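You operate a simulated robot arm through the tools that you are given. There is no shell and no other tool. Be economical: measure what you need, move in short steps, check, and stop when the job is done.

You run a simulated robot arm. Do the job below in one go: nothing can be reset, and whatever is moved stays where it is left.

TASK
Shake the 2 mm sieve for 5 minutes.
Fine: push the shaker drawer in, set the sieve in the ring, close the lid and wait till it stops.

It is judged by the outcome, as a careful person would: the job done as asked, and still so three seconds after it is handed in. It fails if anything else is knocked over, pushed out of place, dropped, spilled or broken. A push-on lid holds only when it is set on centred and level and pressed home; a screw cap is set on level and turned clockwise until tight.

THE ROBOT
A 6-joint arm with a two-finger parallel gripper, fixed in place. Base frame: the origin is at the foot of the arm, x ahead of it, y to its left, z up. Lengths are in mm, angles in degrees, forces in N, time in s.
Its first joint turns from -166.0 to 166.0 degrees. Payload 3.91 kg.
Tool frame: the origin (TCP) lies between the finger pads and is the grasp point; the fingertips stand 30 mm ahead of it; z points along the fingers, y is the line along which they close. The gripper opens to 110 mm. The fingers are 20 mm wide and 10 mm thick; the gripper's body (48 by 112 mm) begins 55 mm behind the TCP.
Orientation is that of the tool frame in the base frame, as a unit quaternion [x, y, z, w]. With the fingers straight down and closing along the base's y, the tool's x points along the base's -x, its y along +y and its z along -z.

THE INTERFACE
- The arm moves only by the tool apply_moves. Its argument "series" is a list of rows, each a list of 7 numbers: the shift along the base's x, y, z in mm, then the turn, a rotation vector about the base's x, y, z in degrees, then the closure, from 0 (fully open) to 1 (shut). In form: [[dx, dy, dz, rx, ry, rz, hand], ...]. A call has 1 to 10 rows; each row is the pose to reach, as a shift and turn from the pose commanded when the call began. Each row takes 0.2 s and may step no farther than 50 mm and 8.6 degrees from the row before; otherwise, or with a gripper value out of range, the whole call is refused. A pose out of reach is approached as far as the arm can. The call stops where the force on the tool passes 70 N (or 10 N more than at its start, if that is more) or the arm is blocked; 0.2 s more then pass. The fingers move at their own pace (about 108 mm/s each) and stop on an object; they squeeze with about 43 N. The grip force told is the motor's: it shows also when the fingers shut on nothing. Time passes only in rows, and 0.2 s behind the last, so rows that repeat a pose let the fingers close. The reply holds the time, the measured pose of the TCP, the force on the tool along the base axes, the opening and the grip force, in the units named above and with some noise, with the torque about the TCP (base axes, N m) and any sound that the robot's microphone picked up, and new pictures: "views" is both (left out), scene, wrist or none.
- Cameras (640 x 400 px; columns grow to the right, rows downward): "scene" is fixed at [400.5, 652.1, 1469.6]; the picture's right is [-0.98, 0.19, 0.00], its down [0.14, 0.73, -0.66] and it looks along [-0.13, -0.65, -0.75] (base axes); focal length 214 px, centre (320, 200). "wrist" rides on the gripper at [72, 17, -103] in the tool frame; the picture's right is [-0.23, 0.97, 0.00], its down [-0.76, -0.18, -0.62] and it looks along [-0.61, -0.14, 0.78] (tool axes); focal length 222 px, centre (320, 200). There is no depth. A picture from a camera that has moved, and an enlarged one, comes with that camera's place and axes in the base frame and with its lens.
- enlarge(camera, box): a new picture of the part [left, top, right, bottom] of that camera's present view, enlarged. It takes no simulated time.
- job_done(): hands the job in; it is judged then, once.

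Work in short steps. Places have to be worked out from the pictures, the camera data and where the tool is seen: move nearer, look again, correct. Check each grasp and each placing, and mend what went wrong. You have 120 turns and 200 pictures in all, those below and enlarged ones among them. Open the gripper and draw the arm clear of the work before you hand the job in, unless the task says otherwise; then end with one line.

The tools are called by a JSON object that holds its "api" and its "payload". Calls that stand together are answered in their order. apply_moves: Moves the arm, as the interface text tells. Its arguments: {"type":"object","properties":{"series":{"type":"array"},"views":{"type":"string","enum":["both","scene","wrist","none"]}},"required":["series"]} The other tools are called the same way: enlarge (camera, box) takes an enlarged picture of a part of a camera's view; job_done () hands the job in.

At the start:

```text
time: 0.0
position: [326.1, 458.0, 1256.0]
tcp_rot: [-0.002, 1.0, 0.0, 0.0]
ft_force: [-0.7, 0.2, -0.1]
torque: [-0.01, 0.03, -0.03]
gripper_width: 110.0
gripper_force: 0.1
```

scene: 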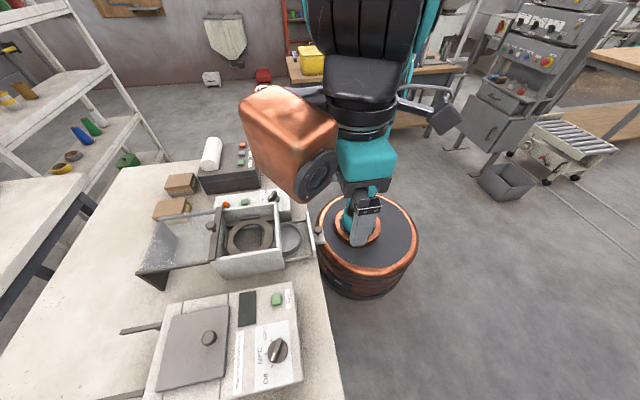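
wrist: 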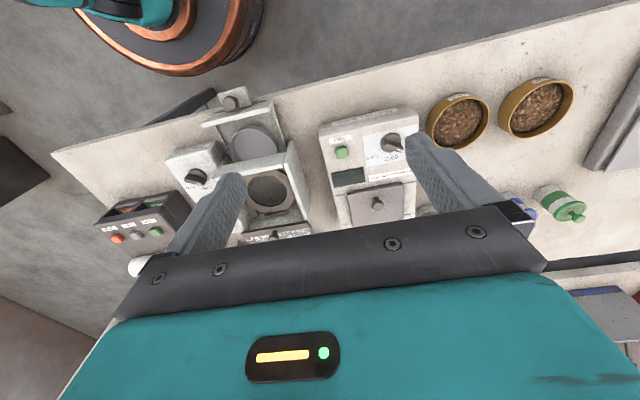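

I'll first look closer at both views to identify the shaker, sieves and drawer.

{"api": "enlarge", "payload": {"camera": "scene", "box": [120, 130, 340, 400]}}

{"api": "enlarge", "payload": {"camera": "wrist", "box": [80, 70, 420, 280]}}

{"api": "enlarge", "payload": {"camera": "wrist", "box": [400, 60, 620, 240]}}

```text
1.48 times, centred on (230, 265) of scene
camera zoom: at [400.5, 652.1, 1469.6], right [-0.98, 0.19, 0.0], down [0.14, 0.73, -0.66], along [-0.13, -0.65, -0.75], focal length 318 px, centre (453, 104)
```

zoom: 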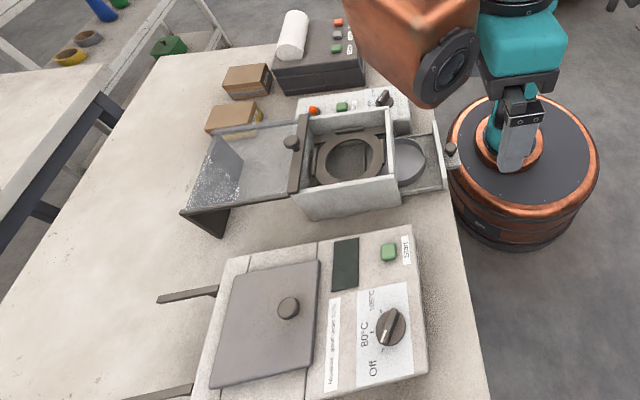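

```text
1.88 times, centred on (250, 175) of wrist
camera zoom: at [252.2, 473.8, 1359.8], right [0.23, 0.97, 0.0], down [0.76, -0.18, 0.62], along [0.61, -0.14, -0.78], focal length 418 px, centre (452, 247)
```

zoom: 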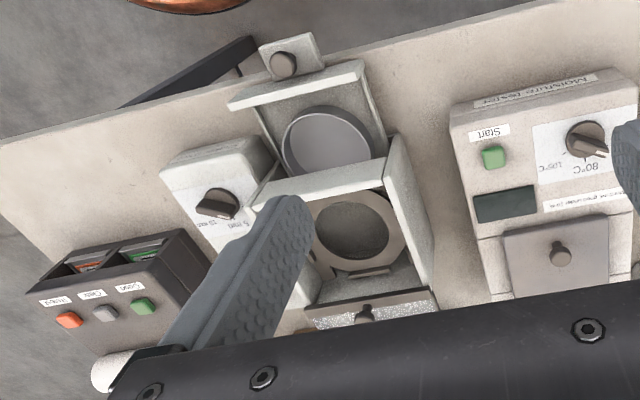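

```text
2.22 times, centred on (510, 150) of wrist
camera zoom: at [252.2, 473.8, 1359.8], right [0.23, 0.97, 0.0], down [0.76, -0.18, 0.62], along [0.61, -0.14, -0.78], focal length 494 px, centre (-102, 311)
```

zoom: 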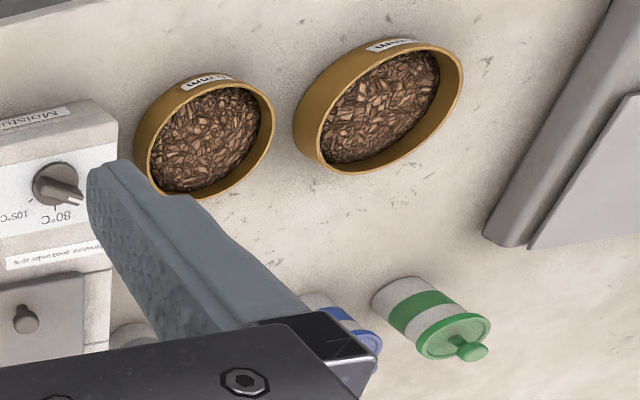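

The shaker is about (530, 280, 930), the sieves are farther at +y. I move over to the shaker to read its dial and lid.

{"api": "apply_moves", "payload": {"series": [[0, -45, -10, 0, 0, 0, 0], [0, -90, -20, 0, 0, 0, 0], [0, -135, -30, 0, 0, 0, 0], [0, -170, -40, 0, 0, 0, 0]]}}

{"api": "enlarge", "payload": {"camera": "wrist", "box": [200, 50, 440, 200]}}

```text
time: 1.0
position: [325.2, 289.0, 1215.3]
tcp_rot: [-0.001, 1.0, 0.0, -0.001]
ft_force: [-0.5, -0.7, -1.3]
torque: [-0.08, 0.04, -0.02]
gripper_width: 110.0
gripper_force: 0.1
camera wrist: at [251.2, 305.0, 1318.6], right [0.23, 0.97, 0.0], down [0.76, -0.18, 0.62], along [0.61, -0.14, -0.78], focal length 222 px, centre (320, 200)
```

scene: 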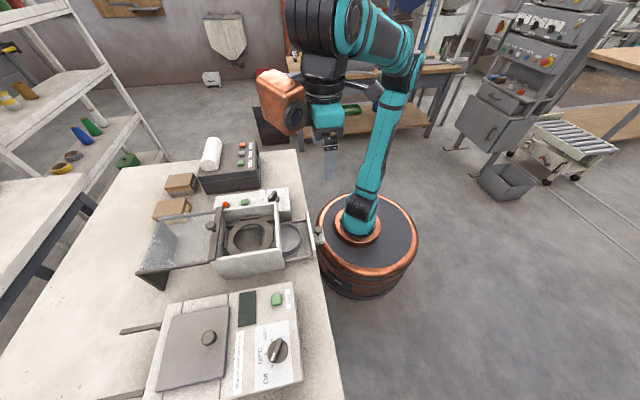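
wrist: 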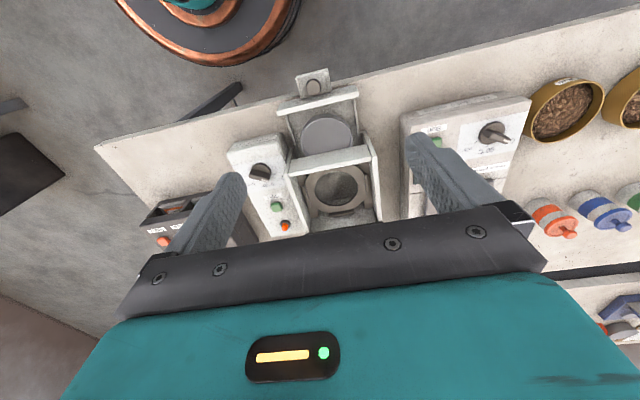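

```text
2.67 times, centred on (320, 125) of wrist
camera zoom: at [251.2, 305.0, 1318.6], right [0.23, 0.97, 0.0], down [0.76, -0.18, 0.62], along [0.61, -0.14, -0.78], focal length 592 px, centre (320, 400)
```

zoom: 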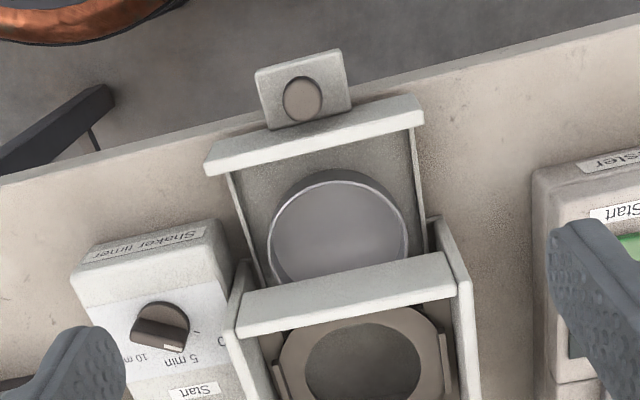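

Arm is now clear of the shaker in the scene view; zoom in on dial, lid and other parts.

{"api": "enlarge", "payload": {"camera": "scene", "box": [200, 180, 340, 280]}}

{"api": "enlarge", "payload": {"camera": "scene", "box": [130, 190, 240, 290]}}

{"api": "enlarge", "payload": {"camera": "scene", "box": [140, 130, 280, 230]}}

```text
4.00 times, centred on (270, 230) of scene
camera zoom: at [400.5, 652.1, 1469.6], right [-0.98, 0.19, 0.0], down [0.14, 0.73, -0.66], along [-0.13, -0.65, -0.75], focal length 858 px, centre (520, 80)
```

zoom: 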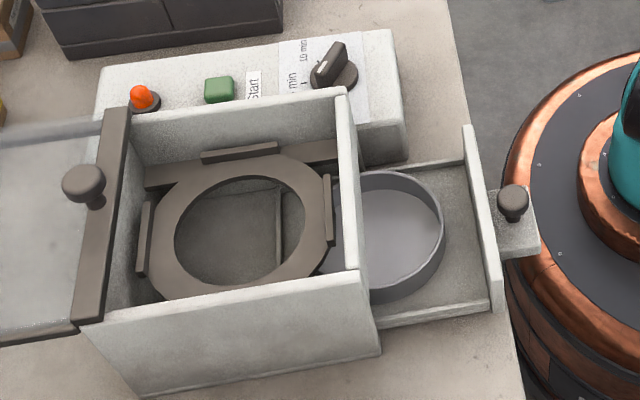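

```text
4.00 times, centred on (185, 240) of scene
camera zoom: at [400.5, 652.1, 1469.6], right [-0.98, 0.19, 0.0], down [0.14, 0.73, -0.66], along [-0.13, -0.65, -0.75], focal length 858 px, centre (860, 40)
```

zoom: 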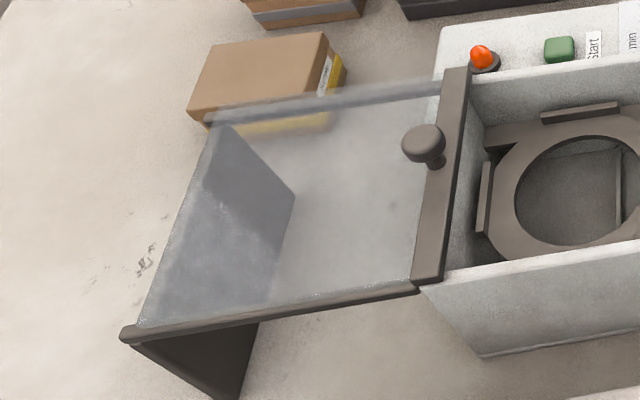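

```text
4.00 times, centred on (210, 180) of scene
camera zoom: at [400.5, 652.1, 1469.6], right [-0.98, 0.19, 0.0], down [0.14, 0.73, -0.66], along [-0.13, -0.65, -0.75], focal length 858 px, centre (760, 280)
```

zoom: 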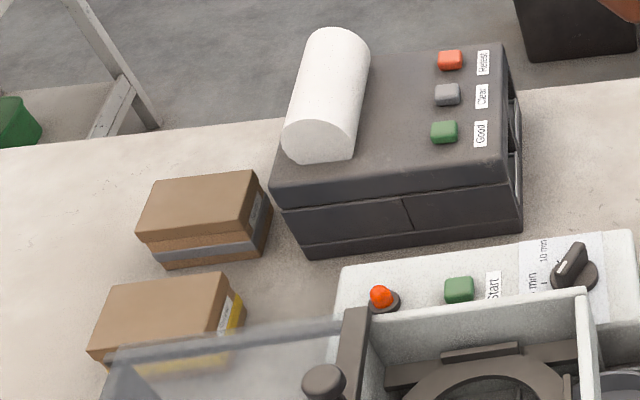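

The lid slides (knob on its front bar, towards -x to close); the dial pointer seems to be at 10 min, so it'll need setting to 5 min. Next I look at the sieves and their labels.

{"api": "apply_moves", "payload": {"series": [[0, 45, 0, 0, 0, 0, 0], [0, 90, 0, 0, 0, 0, 0], [0, 135, 0, 0, 0, 0, 0], [0, 180, 0, 0, 0, 0, 0], [0, 225, -10, 0, 0, 0, 0], [0, 270, -20, 0, 0, 0, 0], [0, 315, -30, 0, 0, 0, 0], [0, 360, -40, 0, 0, 0, 0], [0, 405, -50, 0, 0, 0, 0], [0, 430, -60, 0, 0, 0, 0]]}}

{"api": "enlarge", "payload": {"camera": "wrist", "box": [200, 60, 460, 220]}}

```text
time: 3.2
position: [324.1, 718.8, 1157.3]
tcp_rot: [-0.001, 1.0, 0.0, 0.0]
ft_force: [-0.2, 0.1, -0.1]
torque: [0.05, -0.02, -0.02]
gripper_width: 110.3
gripper_force: 0.0
camera wrist: at [251.7, 734.4, 1260.0], right [0.23, 0.97, 0.0], down [0.76, -0.18, 0.62], along [0.61, -0.14, -0.78], focal length 222 px, centre (320, 200)
```

scene: 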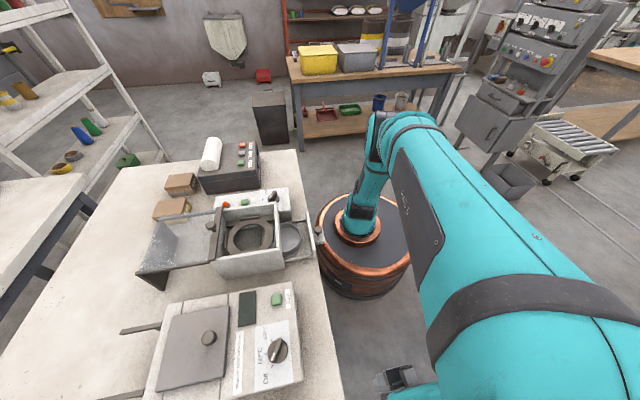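
wrist: 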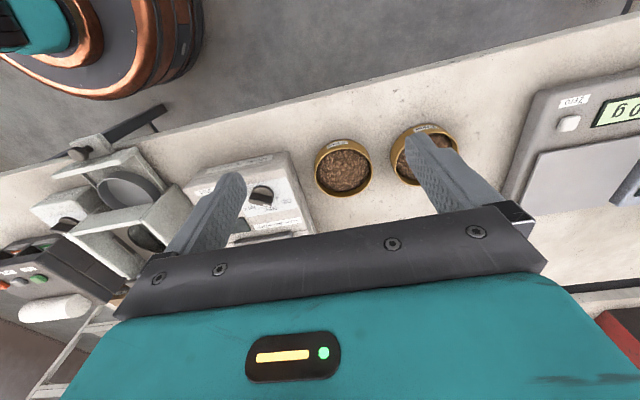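

```text
2.46 times, centred on (330, 140) of wrist
camera zoom: at [251.7, 734.4, 1260.0], right [0.23, 0.97, 0.0], down [0.76, -0.18, 0.62], along [0.61, -0.14, -0.78], focal length 547 px, centre (295, 348)
```

zoom: 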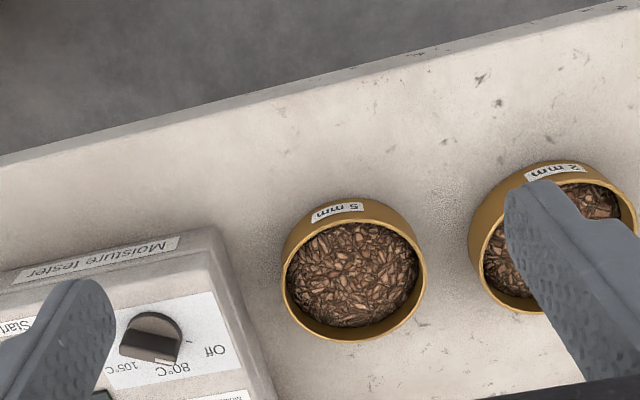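

The 2 mm sieve is the far one, about (495, 888, 880), roughly 115 mm wide, beside the 5 mm one. I go nearer to look at it from above.

{"api": "apply_moves", "payload": {"series": [[10, 40, -20, 0, 0, 0, 0], [25, 80, -40, 0, 0, 0, 0], [40, 120, -60, 0, 0, 0, 0], [50, 155, -80, 0, 0, 0, 0]], "views": "wrist"}}

{"api": "enlarge", "payload": {"camera": "wrist", "box": [240, 70, 460, 220]}}

```text
time: 4.2
position: [374.9, 872.6, 1077.4]
tcp_rot: [0.0, 1.0, 0.001, 0.0]
ft_force: [0.2, -0.5, 2.0]
torque: [0.13, -0.06, -0.05]
gripper_width: 109.9
gripper_force: 0.0
camera wrist: at [302.2, 889.3, 1179.7], right [0.23, 0.97, 0.0], down [0.76, -0.18, 0.62], along [0.61, -0.14, -0.78], focal length 222 px, centre (320, 200)
```

wrist: 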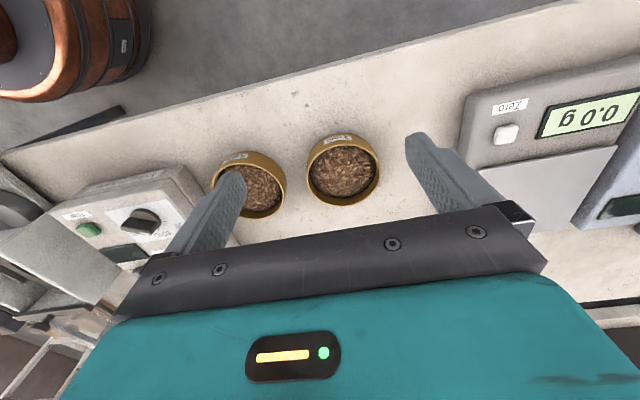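

```text
2.67 times, centred on (350, 145) of wrist
camera zoom: at [302.2, 889.3, 1179.7], right [0.23, 0.97, 0.0], down [0.76, -0.18, 0.62], along [0.61, -0.14, -0.78], focal length 592 px, centre (240, 347)
```

zoom: 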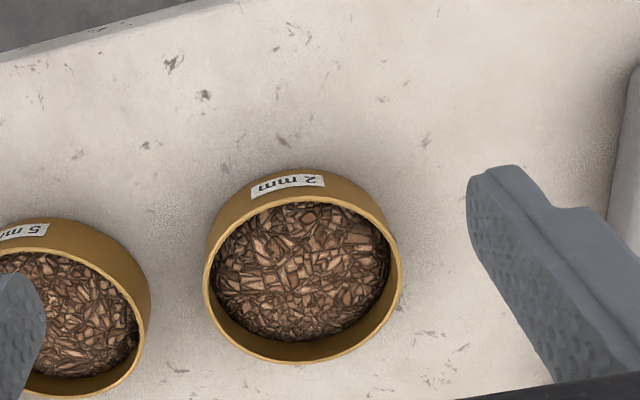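

The 2 mm sieve's rim centre is near (491, 883, 886), 118 mm wide, chips about 13 mm below the rim; I'll pinch its wall later. First the timer dial, near (465, 123, 905): moving back to look at it.

{"api": "apply_moves", "payload": {"series": [[-5, -45, 20, 0, 0, 0, 0], [-10, -90, 40, 0, 0, 0, 0], [-10, -138, 50, 0, 0, 0, 0], [-10, -186, 60, 0, 0, 0, 0], [-10, -234, 60, 0, 0, 0, 0], [-10, -282, 60, 0, 0, 0, 0], [-10, -330, 60, 0, 0, 0, 0], [-10, -378, 60, 0, 0, 0, 0], [-10, -426, 60, 0, 0, 0, 0], [-10, -474, 60, 0, 0, 0, 0]], "views": "none"}}

{"api": "apply_moves", "payload": {"series": [[5, -48, 0, 0, 0, 0, 0], [15, -96, 0, 0, 0, 0, 0], [25, -144, -20, 0, 0, 0, 0], [35, -192, -40, 0, 0, 0, 0], [45, -235, -70, 0, 0, 0, 0], [50, -265, -90, 0, 0, 0, 0]], "views": "both"}}

{"api": "enlarge", "payload": {"camera": "wrist", "box": [240, 60, 440, 200]}}

```text
time: 6.4
position: [364.0, 399.3, 1138.5]
tcp_rot: [0.0, 1.0, 0.0, 0.0]
ft_force: [0.2, 0.3, 0.1]
torque: [-0.05, 0.05, 0.02]
gripper_width: 109.9
gripper_force: 0.0
```

```text
refused: row 3 steps farther than a row can; nothing moved
```

```text
2.86 times, centred on (340, 130) of wrist
camera zoom: at [290.9, 414.4, 1241.8], right [0.23, 0.97, 0.0], down [0.76, -0.18, 0.62], along [0.61, -0.14, -0.78], focal length 635 px, centre (263, 400)
```

zoom: 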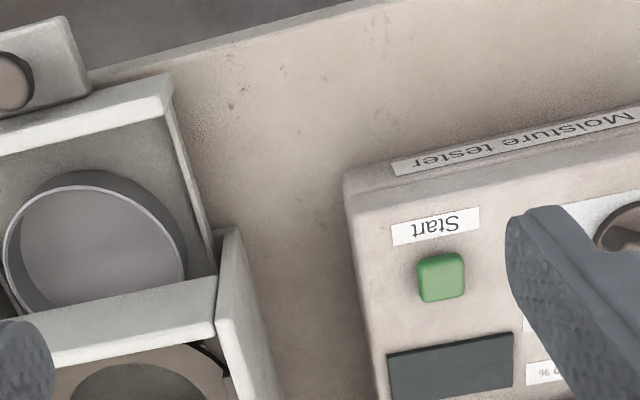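

The second series had too long a step; I resend it in shorter ones.

{"api": "apply_moves", "payload": {"series": [[5, -45, 0, 0, 0, 0, 0], [15, -90, 0, 0, 0, 0, 0], [22, -130, -15, 0, 0, 0, 0], [30, -170, -35, 0, 0, 0, 0], [40, -208, -60, 0, 0, 0, 0], [47, -240, -80, 0, 0, 0, 0], [50, -265, -90, 0, 0, 0, 0]], "views": "both"}}

{"api": "enlarge", "payload": {"camera": "wrist", "box": [220, 60, 440, 200]}}

```text
time: 8.0
position: [416.5, 132.0, 1046.7]
tcp_rot: [0.0, 1.0, -0.001, 0.0]
ft_force: [-1.0, 0.7, 0.4]
torque: [-0.02, -0.01, 0.01]
gripper_width: 110.0
gripper_force: 0.1
camera wrist: at [342.0, 147.9, 1150.0], right [0.23, 0.97, 0.0], down [0.76, -0.18, 0.62], along [0.61, -0.14, -0.78], focal length 222 px, centre (320, 200)
```

scene: 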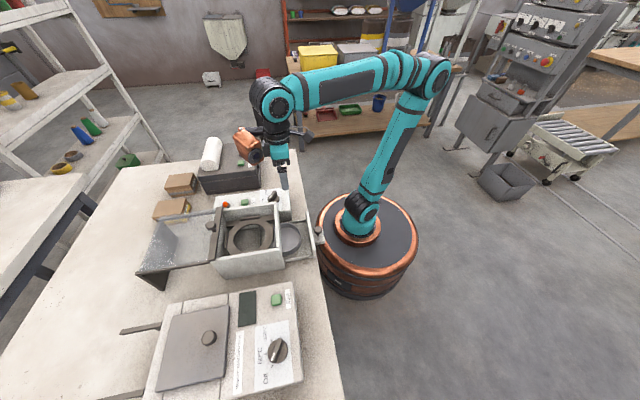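
wrist: 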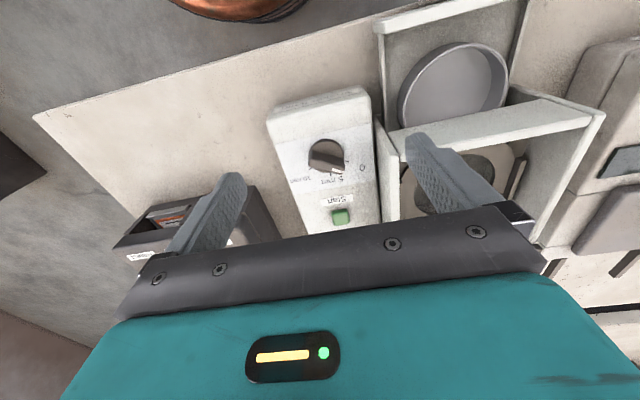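

```text
2.86 times, centred on (330, 130) of wrist
camera zoom: at [342.0, 147.9, 1150.0], right [0.23, 0.97, 0.0], down [0.76, -0.18, 0.62], along [0.61, -0.14, -0.78], focal length 635 px, centre (291, 400)
```

zoom: 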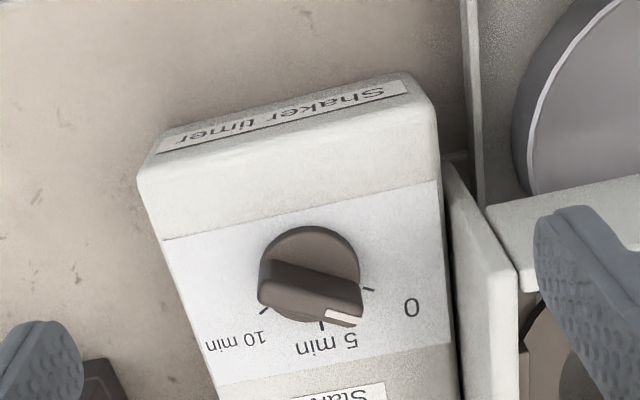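

The dial reads between 0 and 5: ticks put its centre at (474, 126), pointer at about +38° from +x while "5 min" lies at +x (0°). I'll come over it with the hand turned 38° and half-closed to grip the bar.

{"api": "apply_moves", "payload": {"series": [[12, -1, -17, 0, 0, 7.6, 0.3], [24, -2, -34, 0, 0, 15.2, 0.6], [36, -4, -51, 0, 0, 22.8, 0.62], [48, -5, -68, 0, 0, 30.4, 0.62], [57, -6, -85, 0, 0, 38, 0.62]], "views": "both"}}

{"api": "enlarge", "payload": {"camera": "wrist", "box": [220, 80, 440, 220]}}

{"api": "enlarge", "payload": {"camera": "scene", "box": [220, 160, 340, 240]}}

```text
time: 9.2
position: [472.8, 128.1, 962.1]
tcp_rot: [-0.326, 0.945, 0.0, -0.001]
ft_force: [-0.8, 0.0, 0.6]
torque: [0.03, -0.02, 0.01]
gripper_width: 41.8
gripper_force: 0.1
camera wrist: at [404.6, 95.3, 1064.9], right [-0.42, 0.91, 0.0], down [0.71, 0.33, 0.62], along [0.56, 0.26, -0.78], focal length 222 px, centre (320, 200)
```

scene: 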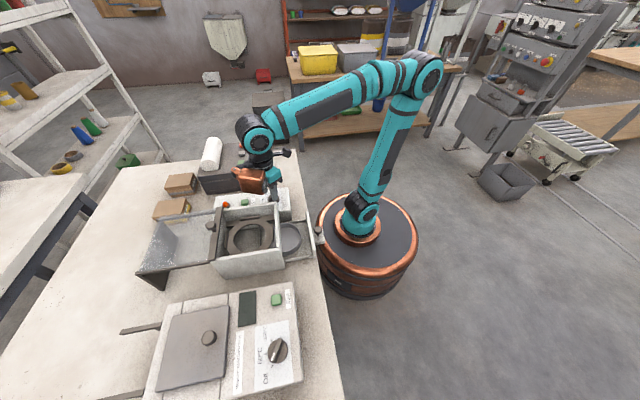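
wrist: 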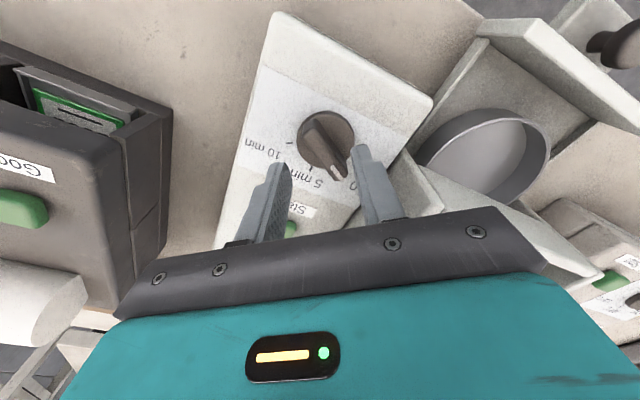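

```text
2.86 times, centred on (330, 150) of wrist
camera zoom: at [404.6, 95.3, 1064.9], right [-0.42, 0.91, 0.0], down [0.71, 0.33, 0.62], along [0.56, 0.26, -0.78], focal length 635 px, centre (291, 343)
```

zoom: 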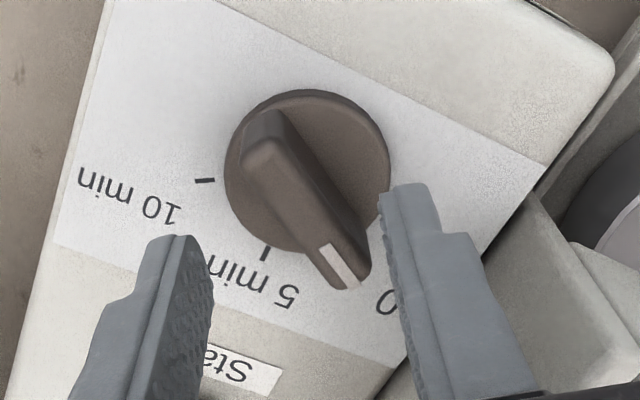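

```text
5.00 times, centred on (280, 200) of scene
camera zoom: at [400.5, 652.1, 1469.6], right [-0.98, 0.19, 0.0], down [0.14, 0.73, -0.66], along [-0.13, -0.65, -0.75], focal length 1072 px, centre (520, 200)
```

zoom: 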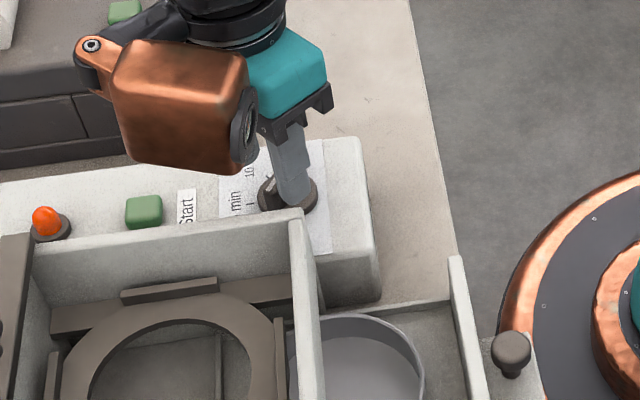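

Better triangulation: dial centre (465, 127), panel z≈908, bar top ≈934, and the pointer actually at about 58°, i.e. on 0. I lift, turn 20° more, recentre and lower around the bar.

{"api": "apply_moves", "payload": {"series": [[-4, 0, 12, 0, 0, 7, 0.62], [-8, -1, 12, 0, 0, 14, 0.62], [-8, -1, 12, 0, 0, 20, 0.62], [-8, -1, 12, 0, 0, 20, 0.62]], "views": "wrist"}}

{"api": "enlarge", "payload": {"camera": "wrist", "box": [220, 80, 440, 220]}}

```text
time: 10.2
position: [465.1, 127.0, 974.7]
tcp_rot: [-0.486, 0.874, 0.0, 0.0]
ft_force: [0.5, 0.0, 0.0]
torque: [-0.01, 0.03, 0.01]
gripper_width: 42.0
gripper_force: 0.0
camera wrist: at [411.4, 73.3, 1077.4], right [-0.71, 0.71, 0.0], down [0.55, 0.55, 0.62], along [0.44, 0.44, -0.78], focal length 222 px, centre (320, 200)
```

wrist: 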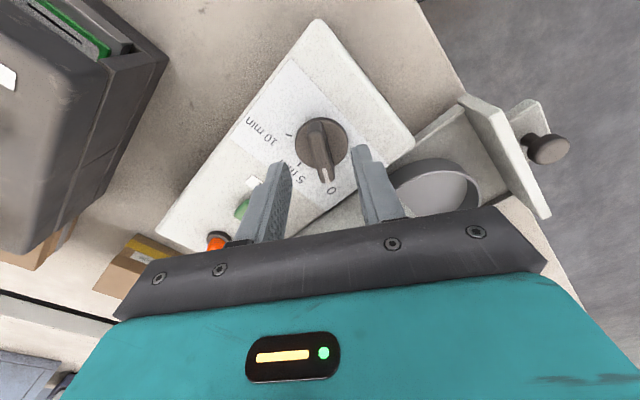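

```text
2.86 times, centred on (330, 150) of wrist
camera zoom: at [411.4, 73.3, 1077.4], right [-0.71, 0.71, 0.0], down [0.55, 0.55, 0.62], along [0.44, 0.44, -0.78], focal length 635 px, centre (291, 343)
```

zoom: 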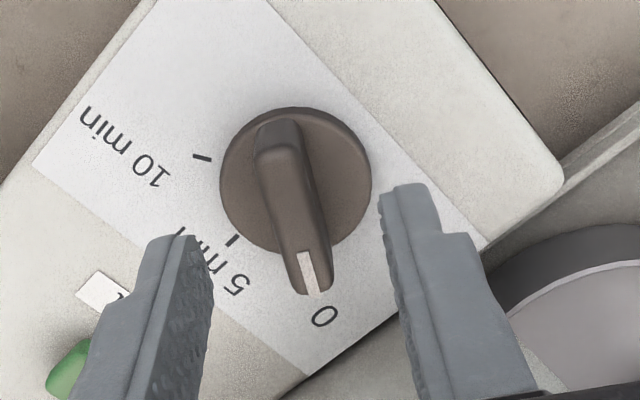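

Bar direction ≈59°, matching the hand's yaw of 58°. Lower 22 mm and close on the bar.

{"api": "apply_moves", "payload": {"series": [[-1, -1, -11, 0, 0, 1, 0.62], [-1, -1, -23, 0, 0, 1, 0.62], [-1, -1, -23, 0, 0, 1, 0.8], [-1, -1, -23, 0, 0, 1, 1], [-1, -1, -23, 0, 0, 1, 1]], "views": "wrist"}}

```text
time: 11.4
position: [463.9, 126.2, 949.6]
tcp_rot: [-0.493, 0.87, 0.001, -0.001]
ft_force: [-9.2, 3.6, -7.2]
torque: [0.29, -0.2, 0.01]
gripper_width: 11.8
gripper_force: 45.3
camera wrist: at [411.1, 72.0, 1053.1], right [-0.72, 0.7, 0.0], down [0.54, 0.56, 0.62], along [0.43, 0.45, -0.78], focal length 222 px, centre (320, 200)
```

wrist: 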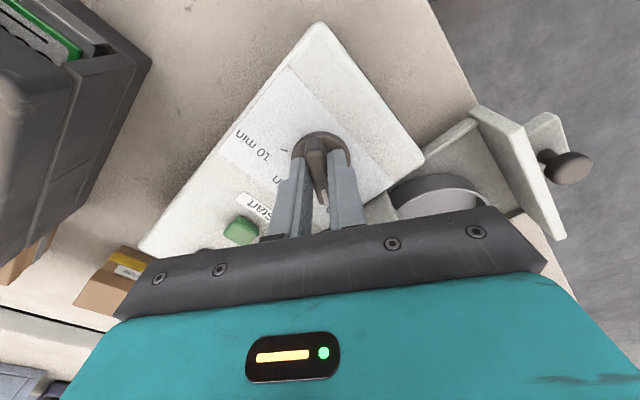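

Bar gripped (11.8 mm). Turning clockwise 59° to the 5 min tick, easing the side load slightly.

{"api": "apply_moves", "payload": {"series": [[-1, 0.6, 0, 0, 0, -7, 1], [-1, 0.6, 0, 0, 0, -15, 1], [-1, 0.6, 0, 0, 0, -23, 1], [-1, 0.6, 0, 0, 0, -31, 1], [-1, 0.6, 0, 0, 0, -39, 1], [-1, 0.6, 0, 0, 0, -47, 1], [-1, 0.6, 0, 0, 0, -55, 1], [-1, 0.6, 0, 0, 0, -59, 1], [-1, 0.6, 0, 0, 0, -59, 1]], "views": "wrist"}}

{"api": "enlarge", "payload": {"camera": "wrist", "box": [220, 80, 440, 220]}}

```text
time: 13.4
position: [462.9, 128.1, 949.9]
tcp_rot: [0.0, 1.0, 0.0, 0.0]
ft_force: [-10.5, 53.1, -26.5]
torque: [1.05, 0.85, 0.1]
gripper_width: 11.8
gripper_force: 45.1
camera wrist: at [389.3, 144.3, 1053.2], right [0.23, 0.97, 0.0], down [0.76, -0.18, 0.62], along [0.61, -0.14, -0.78], focal length 222 px, centre (320, 200)
```

wrist: 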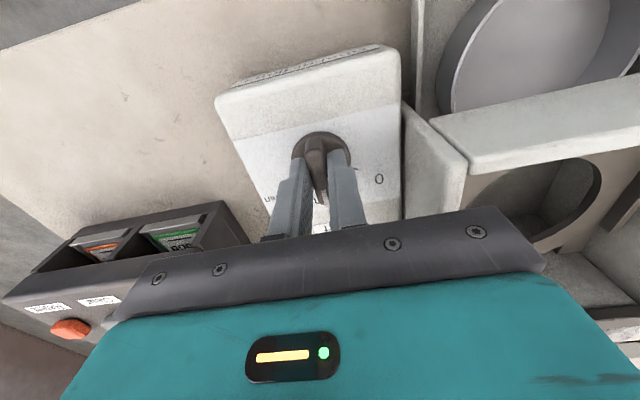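

```text
2.86 times, centred on (330, 150) of wrist
camera zoom: at [389.3, 144.3, 1053.2], right [0.23, 0.97, 0.0], down [0.76, -0.18, 0.62], along [0.61, -0.14, -0.78], focal length 635 px, centre (291, 343)
```

zoom: 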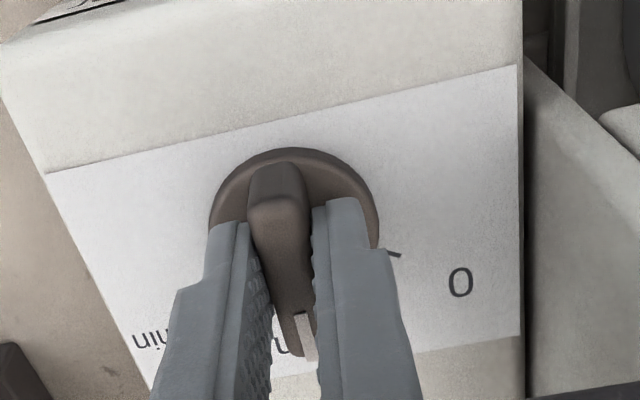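

Turned, but a side load of 53 N says the knob lies a bit more to +y. I relax by +3 mm, then open, lift and check the pointer.

{"api": "apply_moves", "payload": {"series": [[0, 2, 0, 0, 0, 0, 1], [0, 3, 0, 0, 0, 0, 0.8], [0, 3, 0, 0, 0, 0, 0.65], [0, 3, 15, 0, 0, 0, 0.62], [0, 3, 40, 0, 0, 0, 0.62], [-10, 3, 70, 0, 0, 0, 0.62]], "views": "wrist"}}

{"api": "enlarge", "payload": {"camera": "wrist", "box": [220, 80, 440, 220]}}

```text
time: 14.8
position: [452.4, 129.5, 1020.7]
tcp_rot: [-0.001, 1.0, -0.001, -0.001]
ft_force: [-0.5, -0.2, 0.0]
torque: [-0.02, 0.06, -0.01]
gripper_width: 41.7
gripper_force: 0.1
camera wrist: at [379.2, 146.2, 1124.5], right [0.23, 0.97, 0.0], down [0.76, -0.18, 0.62], along [0.61, -0.14, -0.78], focal length 222 px, centre (320, 200)
```

wrist: 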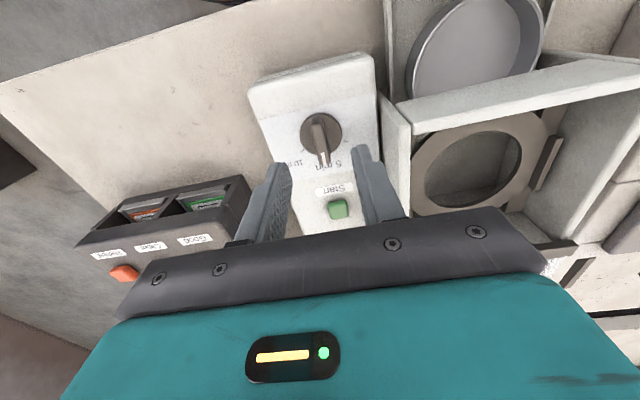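

```text
2.86 times, centred on (330, 150) of wrist
camera zoom: at [379.2, 146.2, 1124.5], right [0.23, 0.97, 0.0], down [0.76, -0.18, 0.62], along [0.61, -0.14, -0.78], focal length 635 px, centre (291, 343)
```

zoom: 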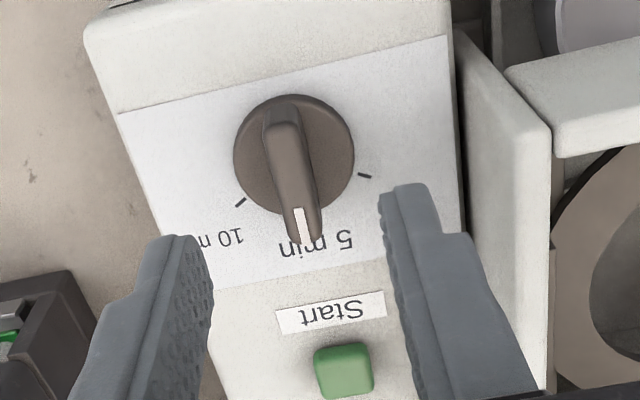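

The pointer is aligned on 5 min. Now the drawer: its knob is about (333, 275, 893), travel +x. I move in front of it to look.

{"api": "apply_moves", "payload": {"series": [[-45, 0, 0, 0, 0, 0, 0.62], [-90, 15, 0, 0, 0, 0, 0.5], [-130, 40, 0, 0, 0, 0, 0.3], [-165, 75, 0, 0, 0, 0, 0.2], [-180, 115, 0, 0, 0, 0, 0.2], [-182, 150, 0, 0, 0, 0, 0.2]], "views": "both"}}

{"api": "enlarge", "payload": {"camera": "wrist", "box": [220, 80, 440, 220]}}

{"api": "enlarge", "payload": {"camera": "scene", "box": [260, 190, 360, 280]}}

```text
time: 16.2
position: [272.3, 280.2, 1021.9]
tcp_rot: [0.0, 1.0, 0.001, 0.0]
ft_force: [0.4, 0.8, -0.3]
torque: [0.0, 0.01, -0.01]
gripper_width: 88.1
gripper_force: 0.0
camera wrist: at [198.0, 295.9, 1124.6], right [0.23, 0.97, 0.0], down [0.76, -0.18, 0.62], along [0.61, -0.14, -0.78], focal length 222 px, centre (320, 200)
```

scene: 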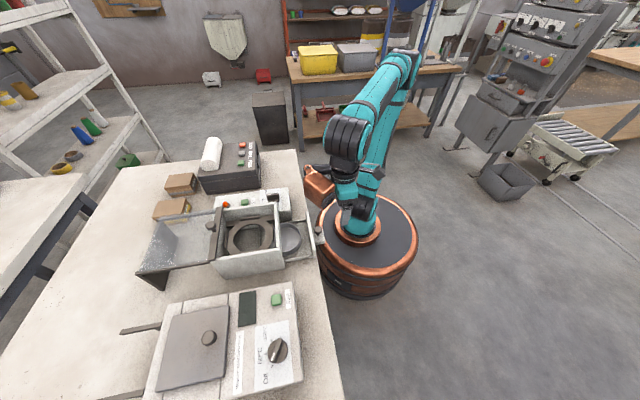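
wrist: 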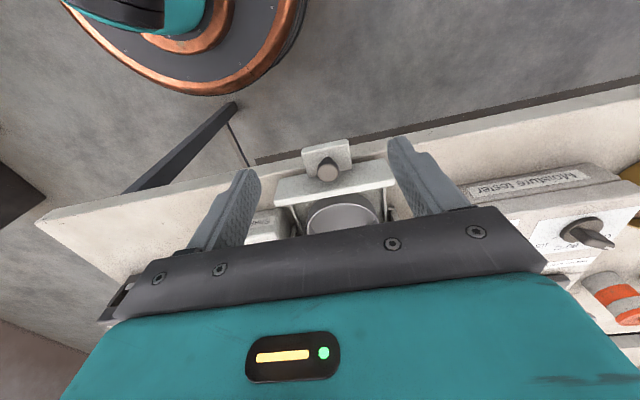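

```text
2.86 times, centred on (330, 150) of wrist
camera zoom: at [198.0, 295.9, 1124.6], right [0.23, 0.97, 0.0], down [0.76, -0.18, 0.62], along [0.61, -0.14, -0.78], focal length 635 px, centre (291, 343)
```

zoom: 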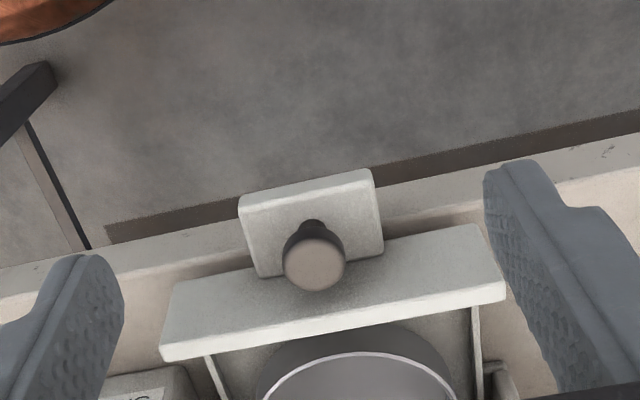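

```text
4.44 times, centred on (310, 235) of scene
camera zoom: at [400.5, 652.1, 1469.6], right [-0.98, 0.19, 0.0], down [0.14, 0.73, -0.66], along [-0.13, -0.65, -0.75], focal length 953 px, centre (364, 44)
```

zoom: 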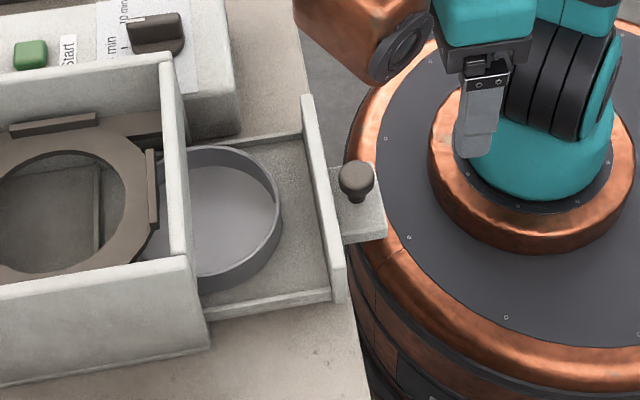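

Knob top is near (337, 273, 888) on a bracket. I close the fingers, come down behind it (x≈290, tips at z≈870) and check before pushing.

{"api": "apply_moves", "payload": {"series": [[8, -3, -40, 0, 0, 0, 1], [15, -7, -80, 0, 0, 0, 1], [15, -7, -110, 0, 0, 0, 1], [15, -7, -122, 0, 0, 0, 1]], "views": "both"}}

{"api": "enlarge", "payload": {"camera": "scene", "box": [260, 190, 360, 280]}}

```text
time: 17.2
position: [286.9, 272.1, 897.6]
tcp_rot: [0.0, 1.0, 0.0, 0.0]
ft_force: [-0.1, 0.4, -0.2]
torque: [0.02, -0.01, -0.02]
gripper_width: 0.0
gripper_force: 37.9
camera wrist: at [213.7, 288.1, 1001.5], right [0.23, 0.97, 0.0], down [0.76, -0.18, 0.62], along [0.61, -0.14, -0.78], focal length 222 px, centre (320, 200)
```

scene: 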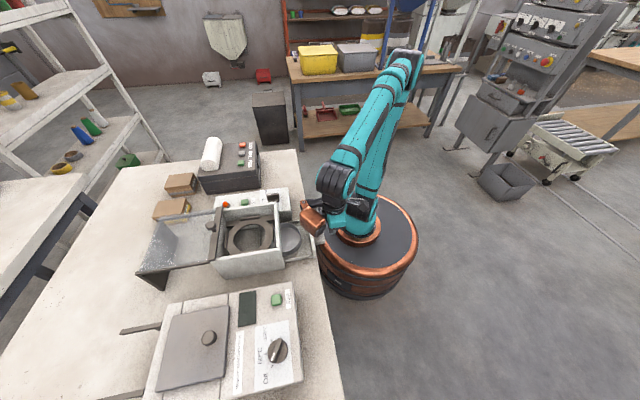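
wrist: 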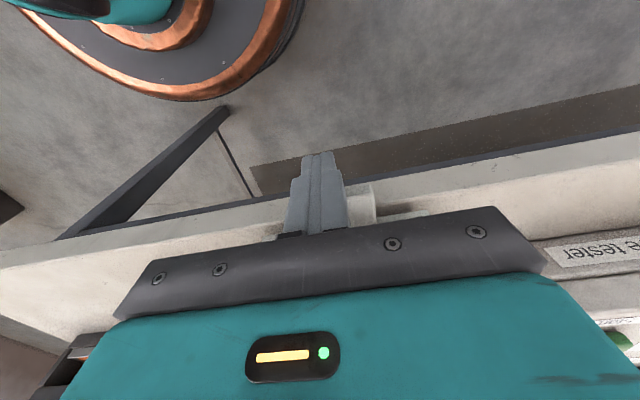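

```text
4.44 times, centred on (310, 235) of scene
camera zoom: at [400.5, 652.1, 1469.6], right [-0.98, 0.19, 0.0], down [0.14, 0.73, -0.66], along [-0.13, -0.65, -0.75], focal length 953 px, centre (364, 44)
```

zoom: 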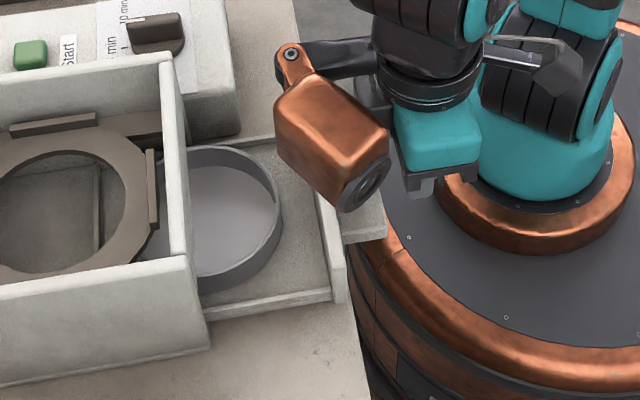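

Positioned in front of the knob, clear of everything. Pushing +x in small steps.

{"api": "apply_moves", "payload": {"series": [[12, 1, 0, 0, 0, 0, 1], [24, 1, 0, 0, 0, 0, 1], [36, 1, 0, 0, 0, 0, 1], [48, 1, 0, 0, 0, 0, 1], [60, 1, 0, 0, 0, 0, 1], [72, 1, 0, 0, 0, 0, 1], [80, 1, 0, 0, 0, 0, 1]], "views": "both"}}

{"api": "enlarge", "payload": {"camera": "scene", "box": [220, 190, 340, 280]}}

```text
time: 18.8
position: [365.8, 273.6, 898.1]
tcp_rot: [-0.001, 1.0, 0.0, -0.001]
ft_force: [-0.9, -0.1, -0.2]
torque: [-0.03, 0.03, -0.03]
gripper_width: 0.0
gripper_force: 37.8
camera wrist: at [291.8, 289.6, 1002.1], right [0.23, 0.97, 0.0], down [0.76, -0.18, 0.62], along [0.61, -0.14, -0.78], focal length 222 px, centre (320, 200)
```

scene: 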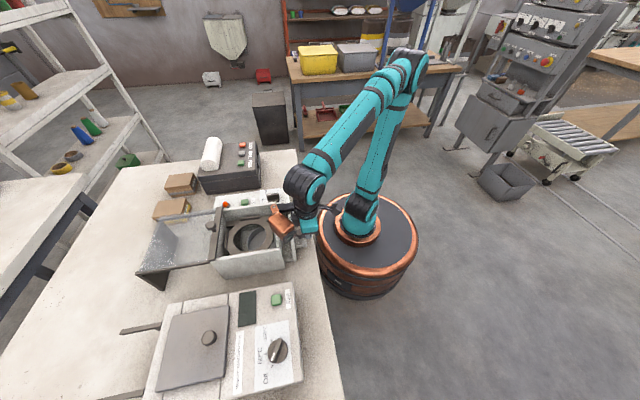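
wrist: 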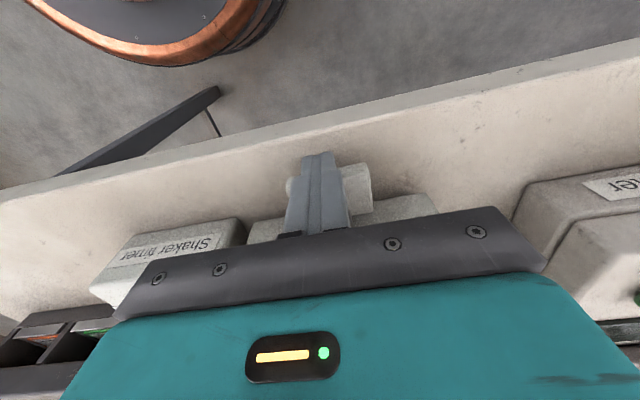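

```text
4.44 times, centred on (280, 235) of scene
camera zoom: at [400.5, 652.1, 1469.6], right [-0.98, 0.19, 0.0], down [0.14, 0.73, -0.66], along [-0.13, -0.65, -0.75], focal length 953 px, centre (498, 44)
```

zoom: 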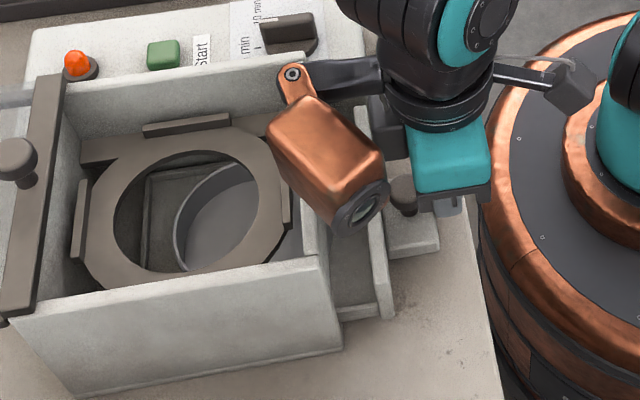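

Drawer is moving in freely; about 30 mm remain. Continuing until it meets resistance.

{"api": "apply_moves", "payload": {"series": [[10, 0, 0, 0, 0, 0, 1], [18, 0, 0, 0, 0, 0, 1], [24, 0, 0, 0, 0, 0, 1], [28, 0, 0, 0, 0, 0, 1], [32, 0, 0, 0, 0, 0, 1], [36, 0, 0, 0, 0, 0, 1], [40, 0, 0, 0, 0, 0, 1], [43, 0, 0, 0, 0, 0, 1]], "views": "both"}}

{"api": "enlarge", "payload": {"camera": "scene", "box": [220, 190, 340, 280]}}

```text
time: 20.2
position: [393.9, 272.8, 897.4]
tcp_rot: [0.0, 1.0, -0.001, -0.005]
ft_force: [-59.0, 6.6, 16.8]
torque: [0.27, 1.17, -0.08]
gripper_width: 0.0
gripper_force: 38.0
stopped in row 6: the force on the tool passed its limit at 81 N (the readings are from after the stop); the commanded pose is now the measured one
camera wrist: at [322.4, 289.3, 1002.2], right [0.23, 0.97, 0.0], down [0.77, -0.18, 0.62], along [0.6, -0.14, -0.79], focal length 222 px, centre (320, 200)
```

scene: 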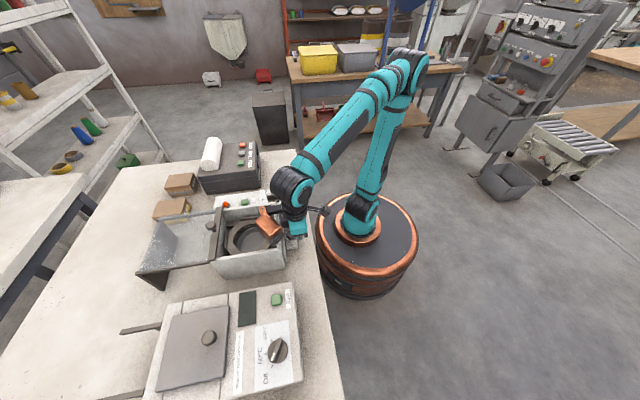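
wrist: 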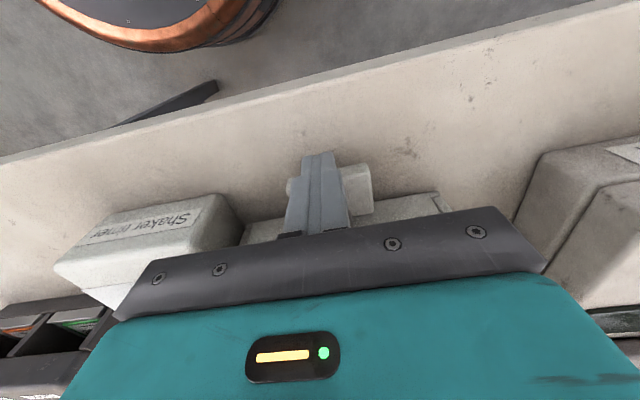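

```text
4.44 times, centred on (280, 235) of scene
camera zoom: at [400.5, 652.1, 1469.6], right [-0.98, 0.19, 0.0], down [0.14, 0.73, -0.66], along [-0.13, -0.65, -0.75], focal length 953 px, centre (498, 44)
```

zoom: 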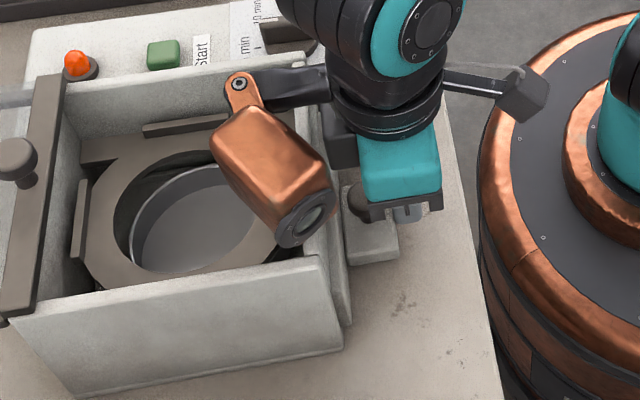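

The drawer met its stop with its wall against the box. I back off, rise, and view the ring from above.

{"api": "apply_moves", "payload": {"series": [[-15, 0, 0, 0, 0, 0, 1], [-20, 5, 40, 0, 0, 0, 1], [-20, 10, 85, 0, 0, 0, 0.6], [-15, 15, 130, 0, 0, 0, 0], [0, 20, 175, 0, 0, 0, 0], [10, 25, 215, 0, 0, 0, 0]], "views": "both"}}

{"api": "enlarge", "payload": {"camera": "wrist", "box": [220, 70, 440, 210]}}

{"api": "enlarge", "payload": {"camera": "scene", "box": [200, 190, 320, 280]}}

```text
time: 21.6
position: [410.2, 298.5, 1112.0]
tcp_rot: [0.0, 1.0, -0.001, -0.004]
ft_force: [-0.7, 0.2, -0.2]
torque: [0.0, 0.0, 0.02]
gripper_width: 110.0
gripper_force: 0.0
camera wrist: at [338.4, 314.1, 1216.2], right [0.23, 0.97, 0.0], down [0.77, -0.18, 0.62], along [0.6, -0.14, -0.79], focal length 222 px, centre (320, 200)
```

scene: 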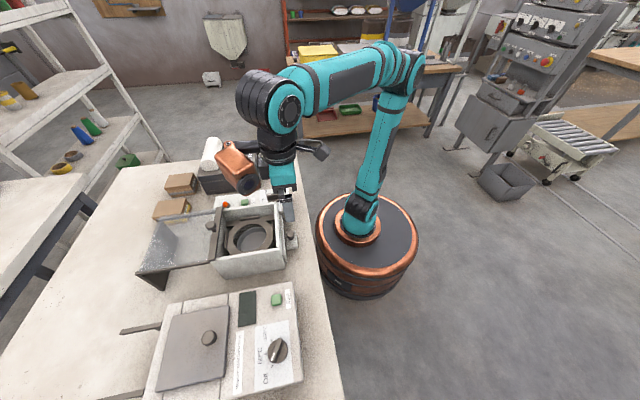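
wrist: 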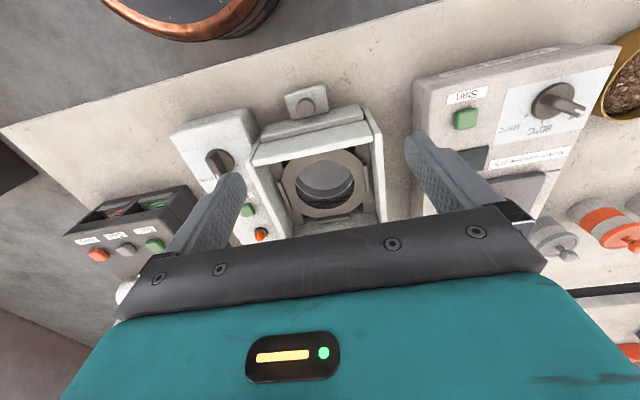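

```text
2.86 times, centred on (330, 140) of wrist
camera zoom: at [338.4, 314.1, 1216.2], right [0.23, 0.97, 0.0], down [0.77, -0.18, 0.62], along [0.6, -0.14, -0.79], focal length 635 px, centre (291, 371)
```

zoom: 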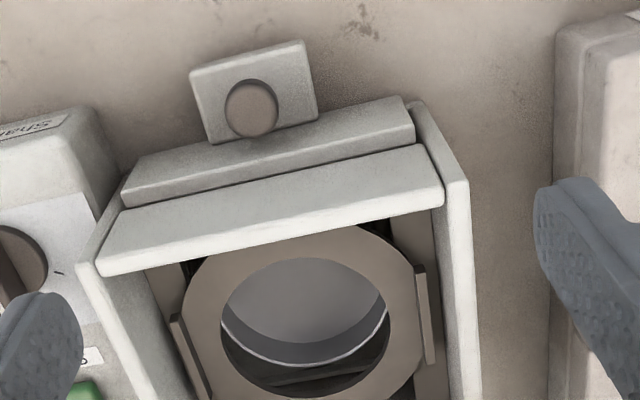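

```text
4.44 times, centred on (260, 235) of scene
camera zoom: at [400.5, 652.1, 1469.6], right [-0.98, 0.19, 0.0], down [0.14, 0.73, -0.66], along [-0.13, -0.65, -0.75], focal length 953 px, centre (587, 44)
```

zoom: 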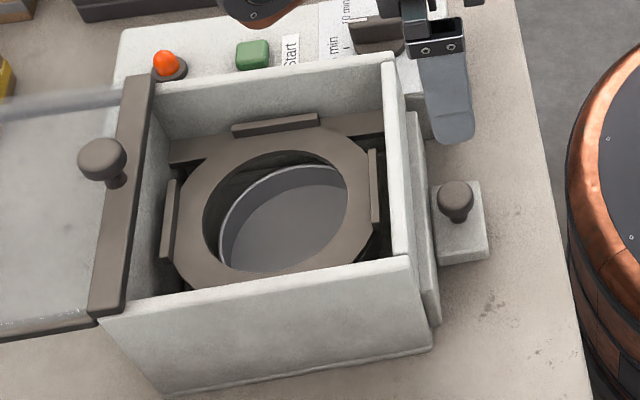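

Drawer fully in; ring centre is (539.5, 275.4, 911), tabs ~128 mm apart. I'll pinch the sieve's wall on its -x,-y side (diagonal), so the finger fits into the box corner. Moving to the sieve with the hand turned -45°.

{"api": "apply_moves", "payload": {"series": [[0, 45, 5, 0, 0, -7.5, 0], [0, 90, 10, 0, 0, -15, 0], [0, 137, 10, 0, 0, -22.5, 0], [0, 184, 10, 0, 0, -30, 0.2], [0, 231, 10, 0, 0, -37.5, 0.4], [0, 278, 10, 0, -0.4, -45, 0.62], [0, 325, 10, 0, -0.4, -45, 0.62], [10, 372, 5, 0, -0.4, -45, 0.62], [18, 418, 0, 0, -0.4, -45, 0.62], [26, 462, -10, 0, -0.4, -45, 0.62]], "views": "none"}}

{"api": "apply_moves", "payload": {"series": [[4, 25, -30, 0, 0, 0, 0.62], [8, 50, -65, 0, 0, 0, 0.62], [10, 75, -100, 0, 0, 0, 0.62], [10, 75, -120, 0, 0, 0, 0.62], [10, 75, -120, 0, 0, 0, 0.62]], "views": "both"}}

{"api": "enlarge", "payload": {"camera": "wrist", "box": [240, 80, 500, 240]}}

```text
time: 23.8
position: [432.5, 757.1, 1104.9]
tcp_rot: [0.383, 0.924, 0.001, -0.001]
ft_force: [-0.9, 0.2, 1.1]
torque: [0.1, -0.05, 0.01]
gripper_width: 41.5
gripper_force: 0.0
```

```text
time: 25.0
position: [444.1, 835.3, 979.7]
tcp_rot: [0.382, 0.924, 0.001, -0.001]
ft_force: [-0.4, 1.0, -0.1]
torque: [0.0, 0.02, 0.02]
gripper_width: 41.7
gripper_force: 0.1
camera wrist: at [404.0, 897.4, 1083.5], right [0.85, 0.53, 0.0], down [0.41, -0.67, 0.62], along [0.33, -0.53, -0.78], focal length 222 px, centre (320, 200)
```

scene: 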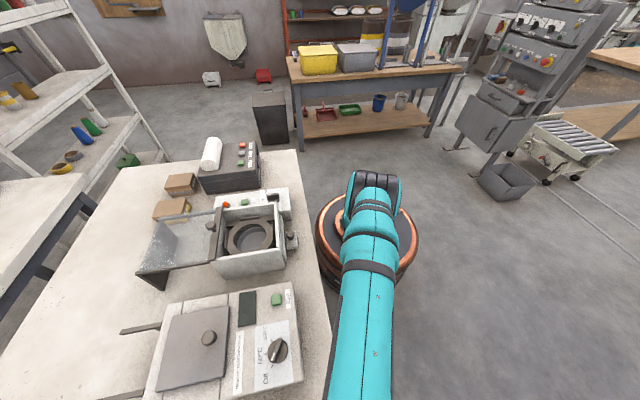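
wrist: 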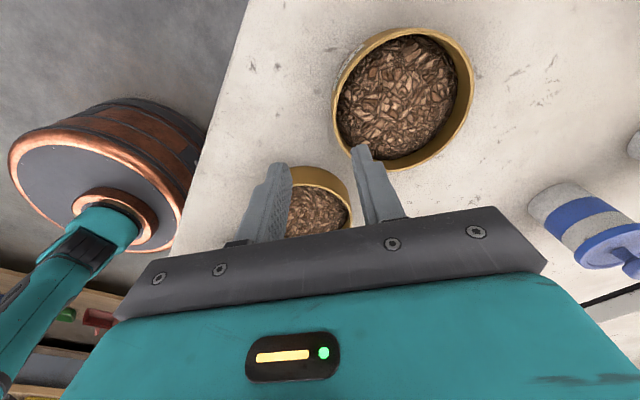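

```text
2.46 times, centred on (370, 160) of wrist
camera zoom: at [404.0, 897.4, 1083.5], right [0.85, 0.53, 0.0], down [0.41, -0.67, 0.62], along [0.33, -0.53, -0.78], focal length 547 px, centre (197, 298)
```

zoom: 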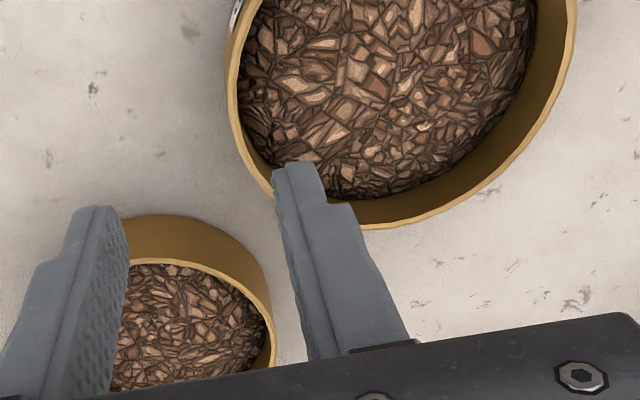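

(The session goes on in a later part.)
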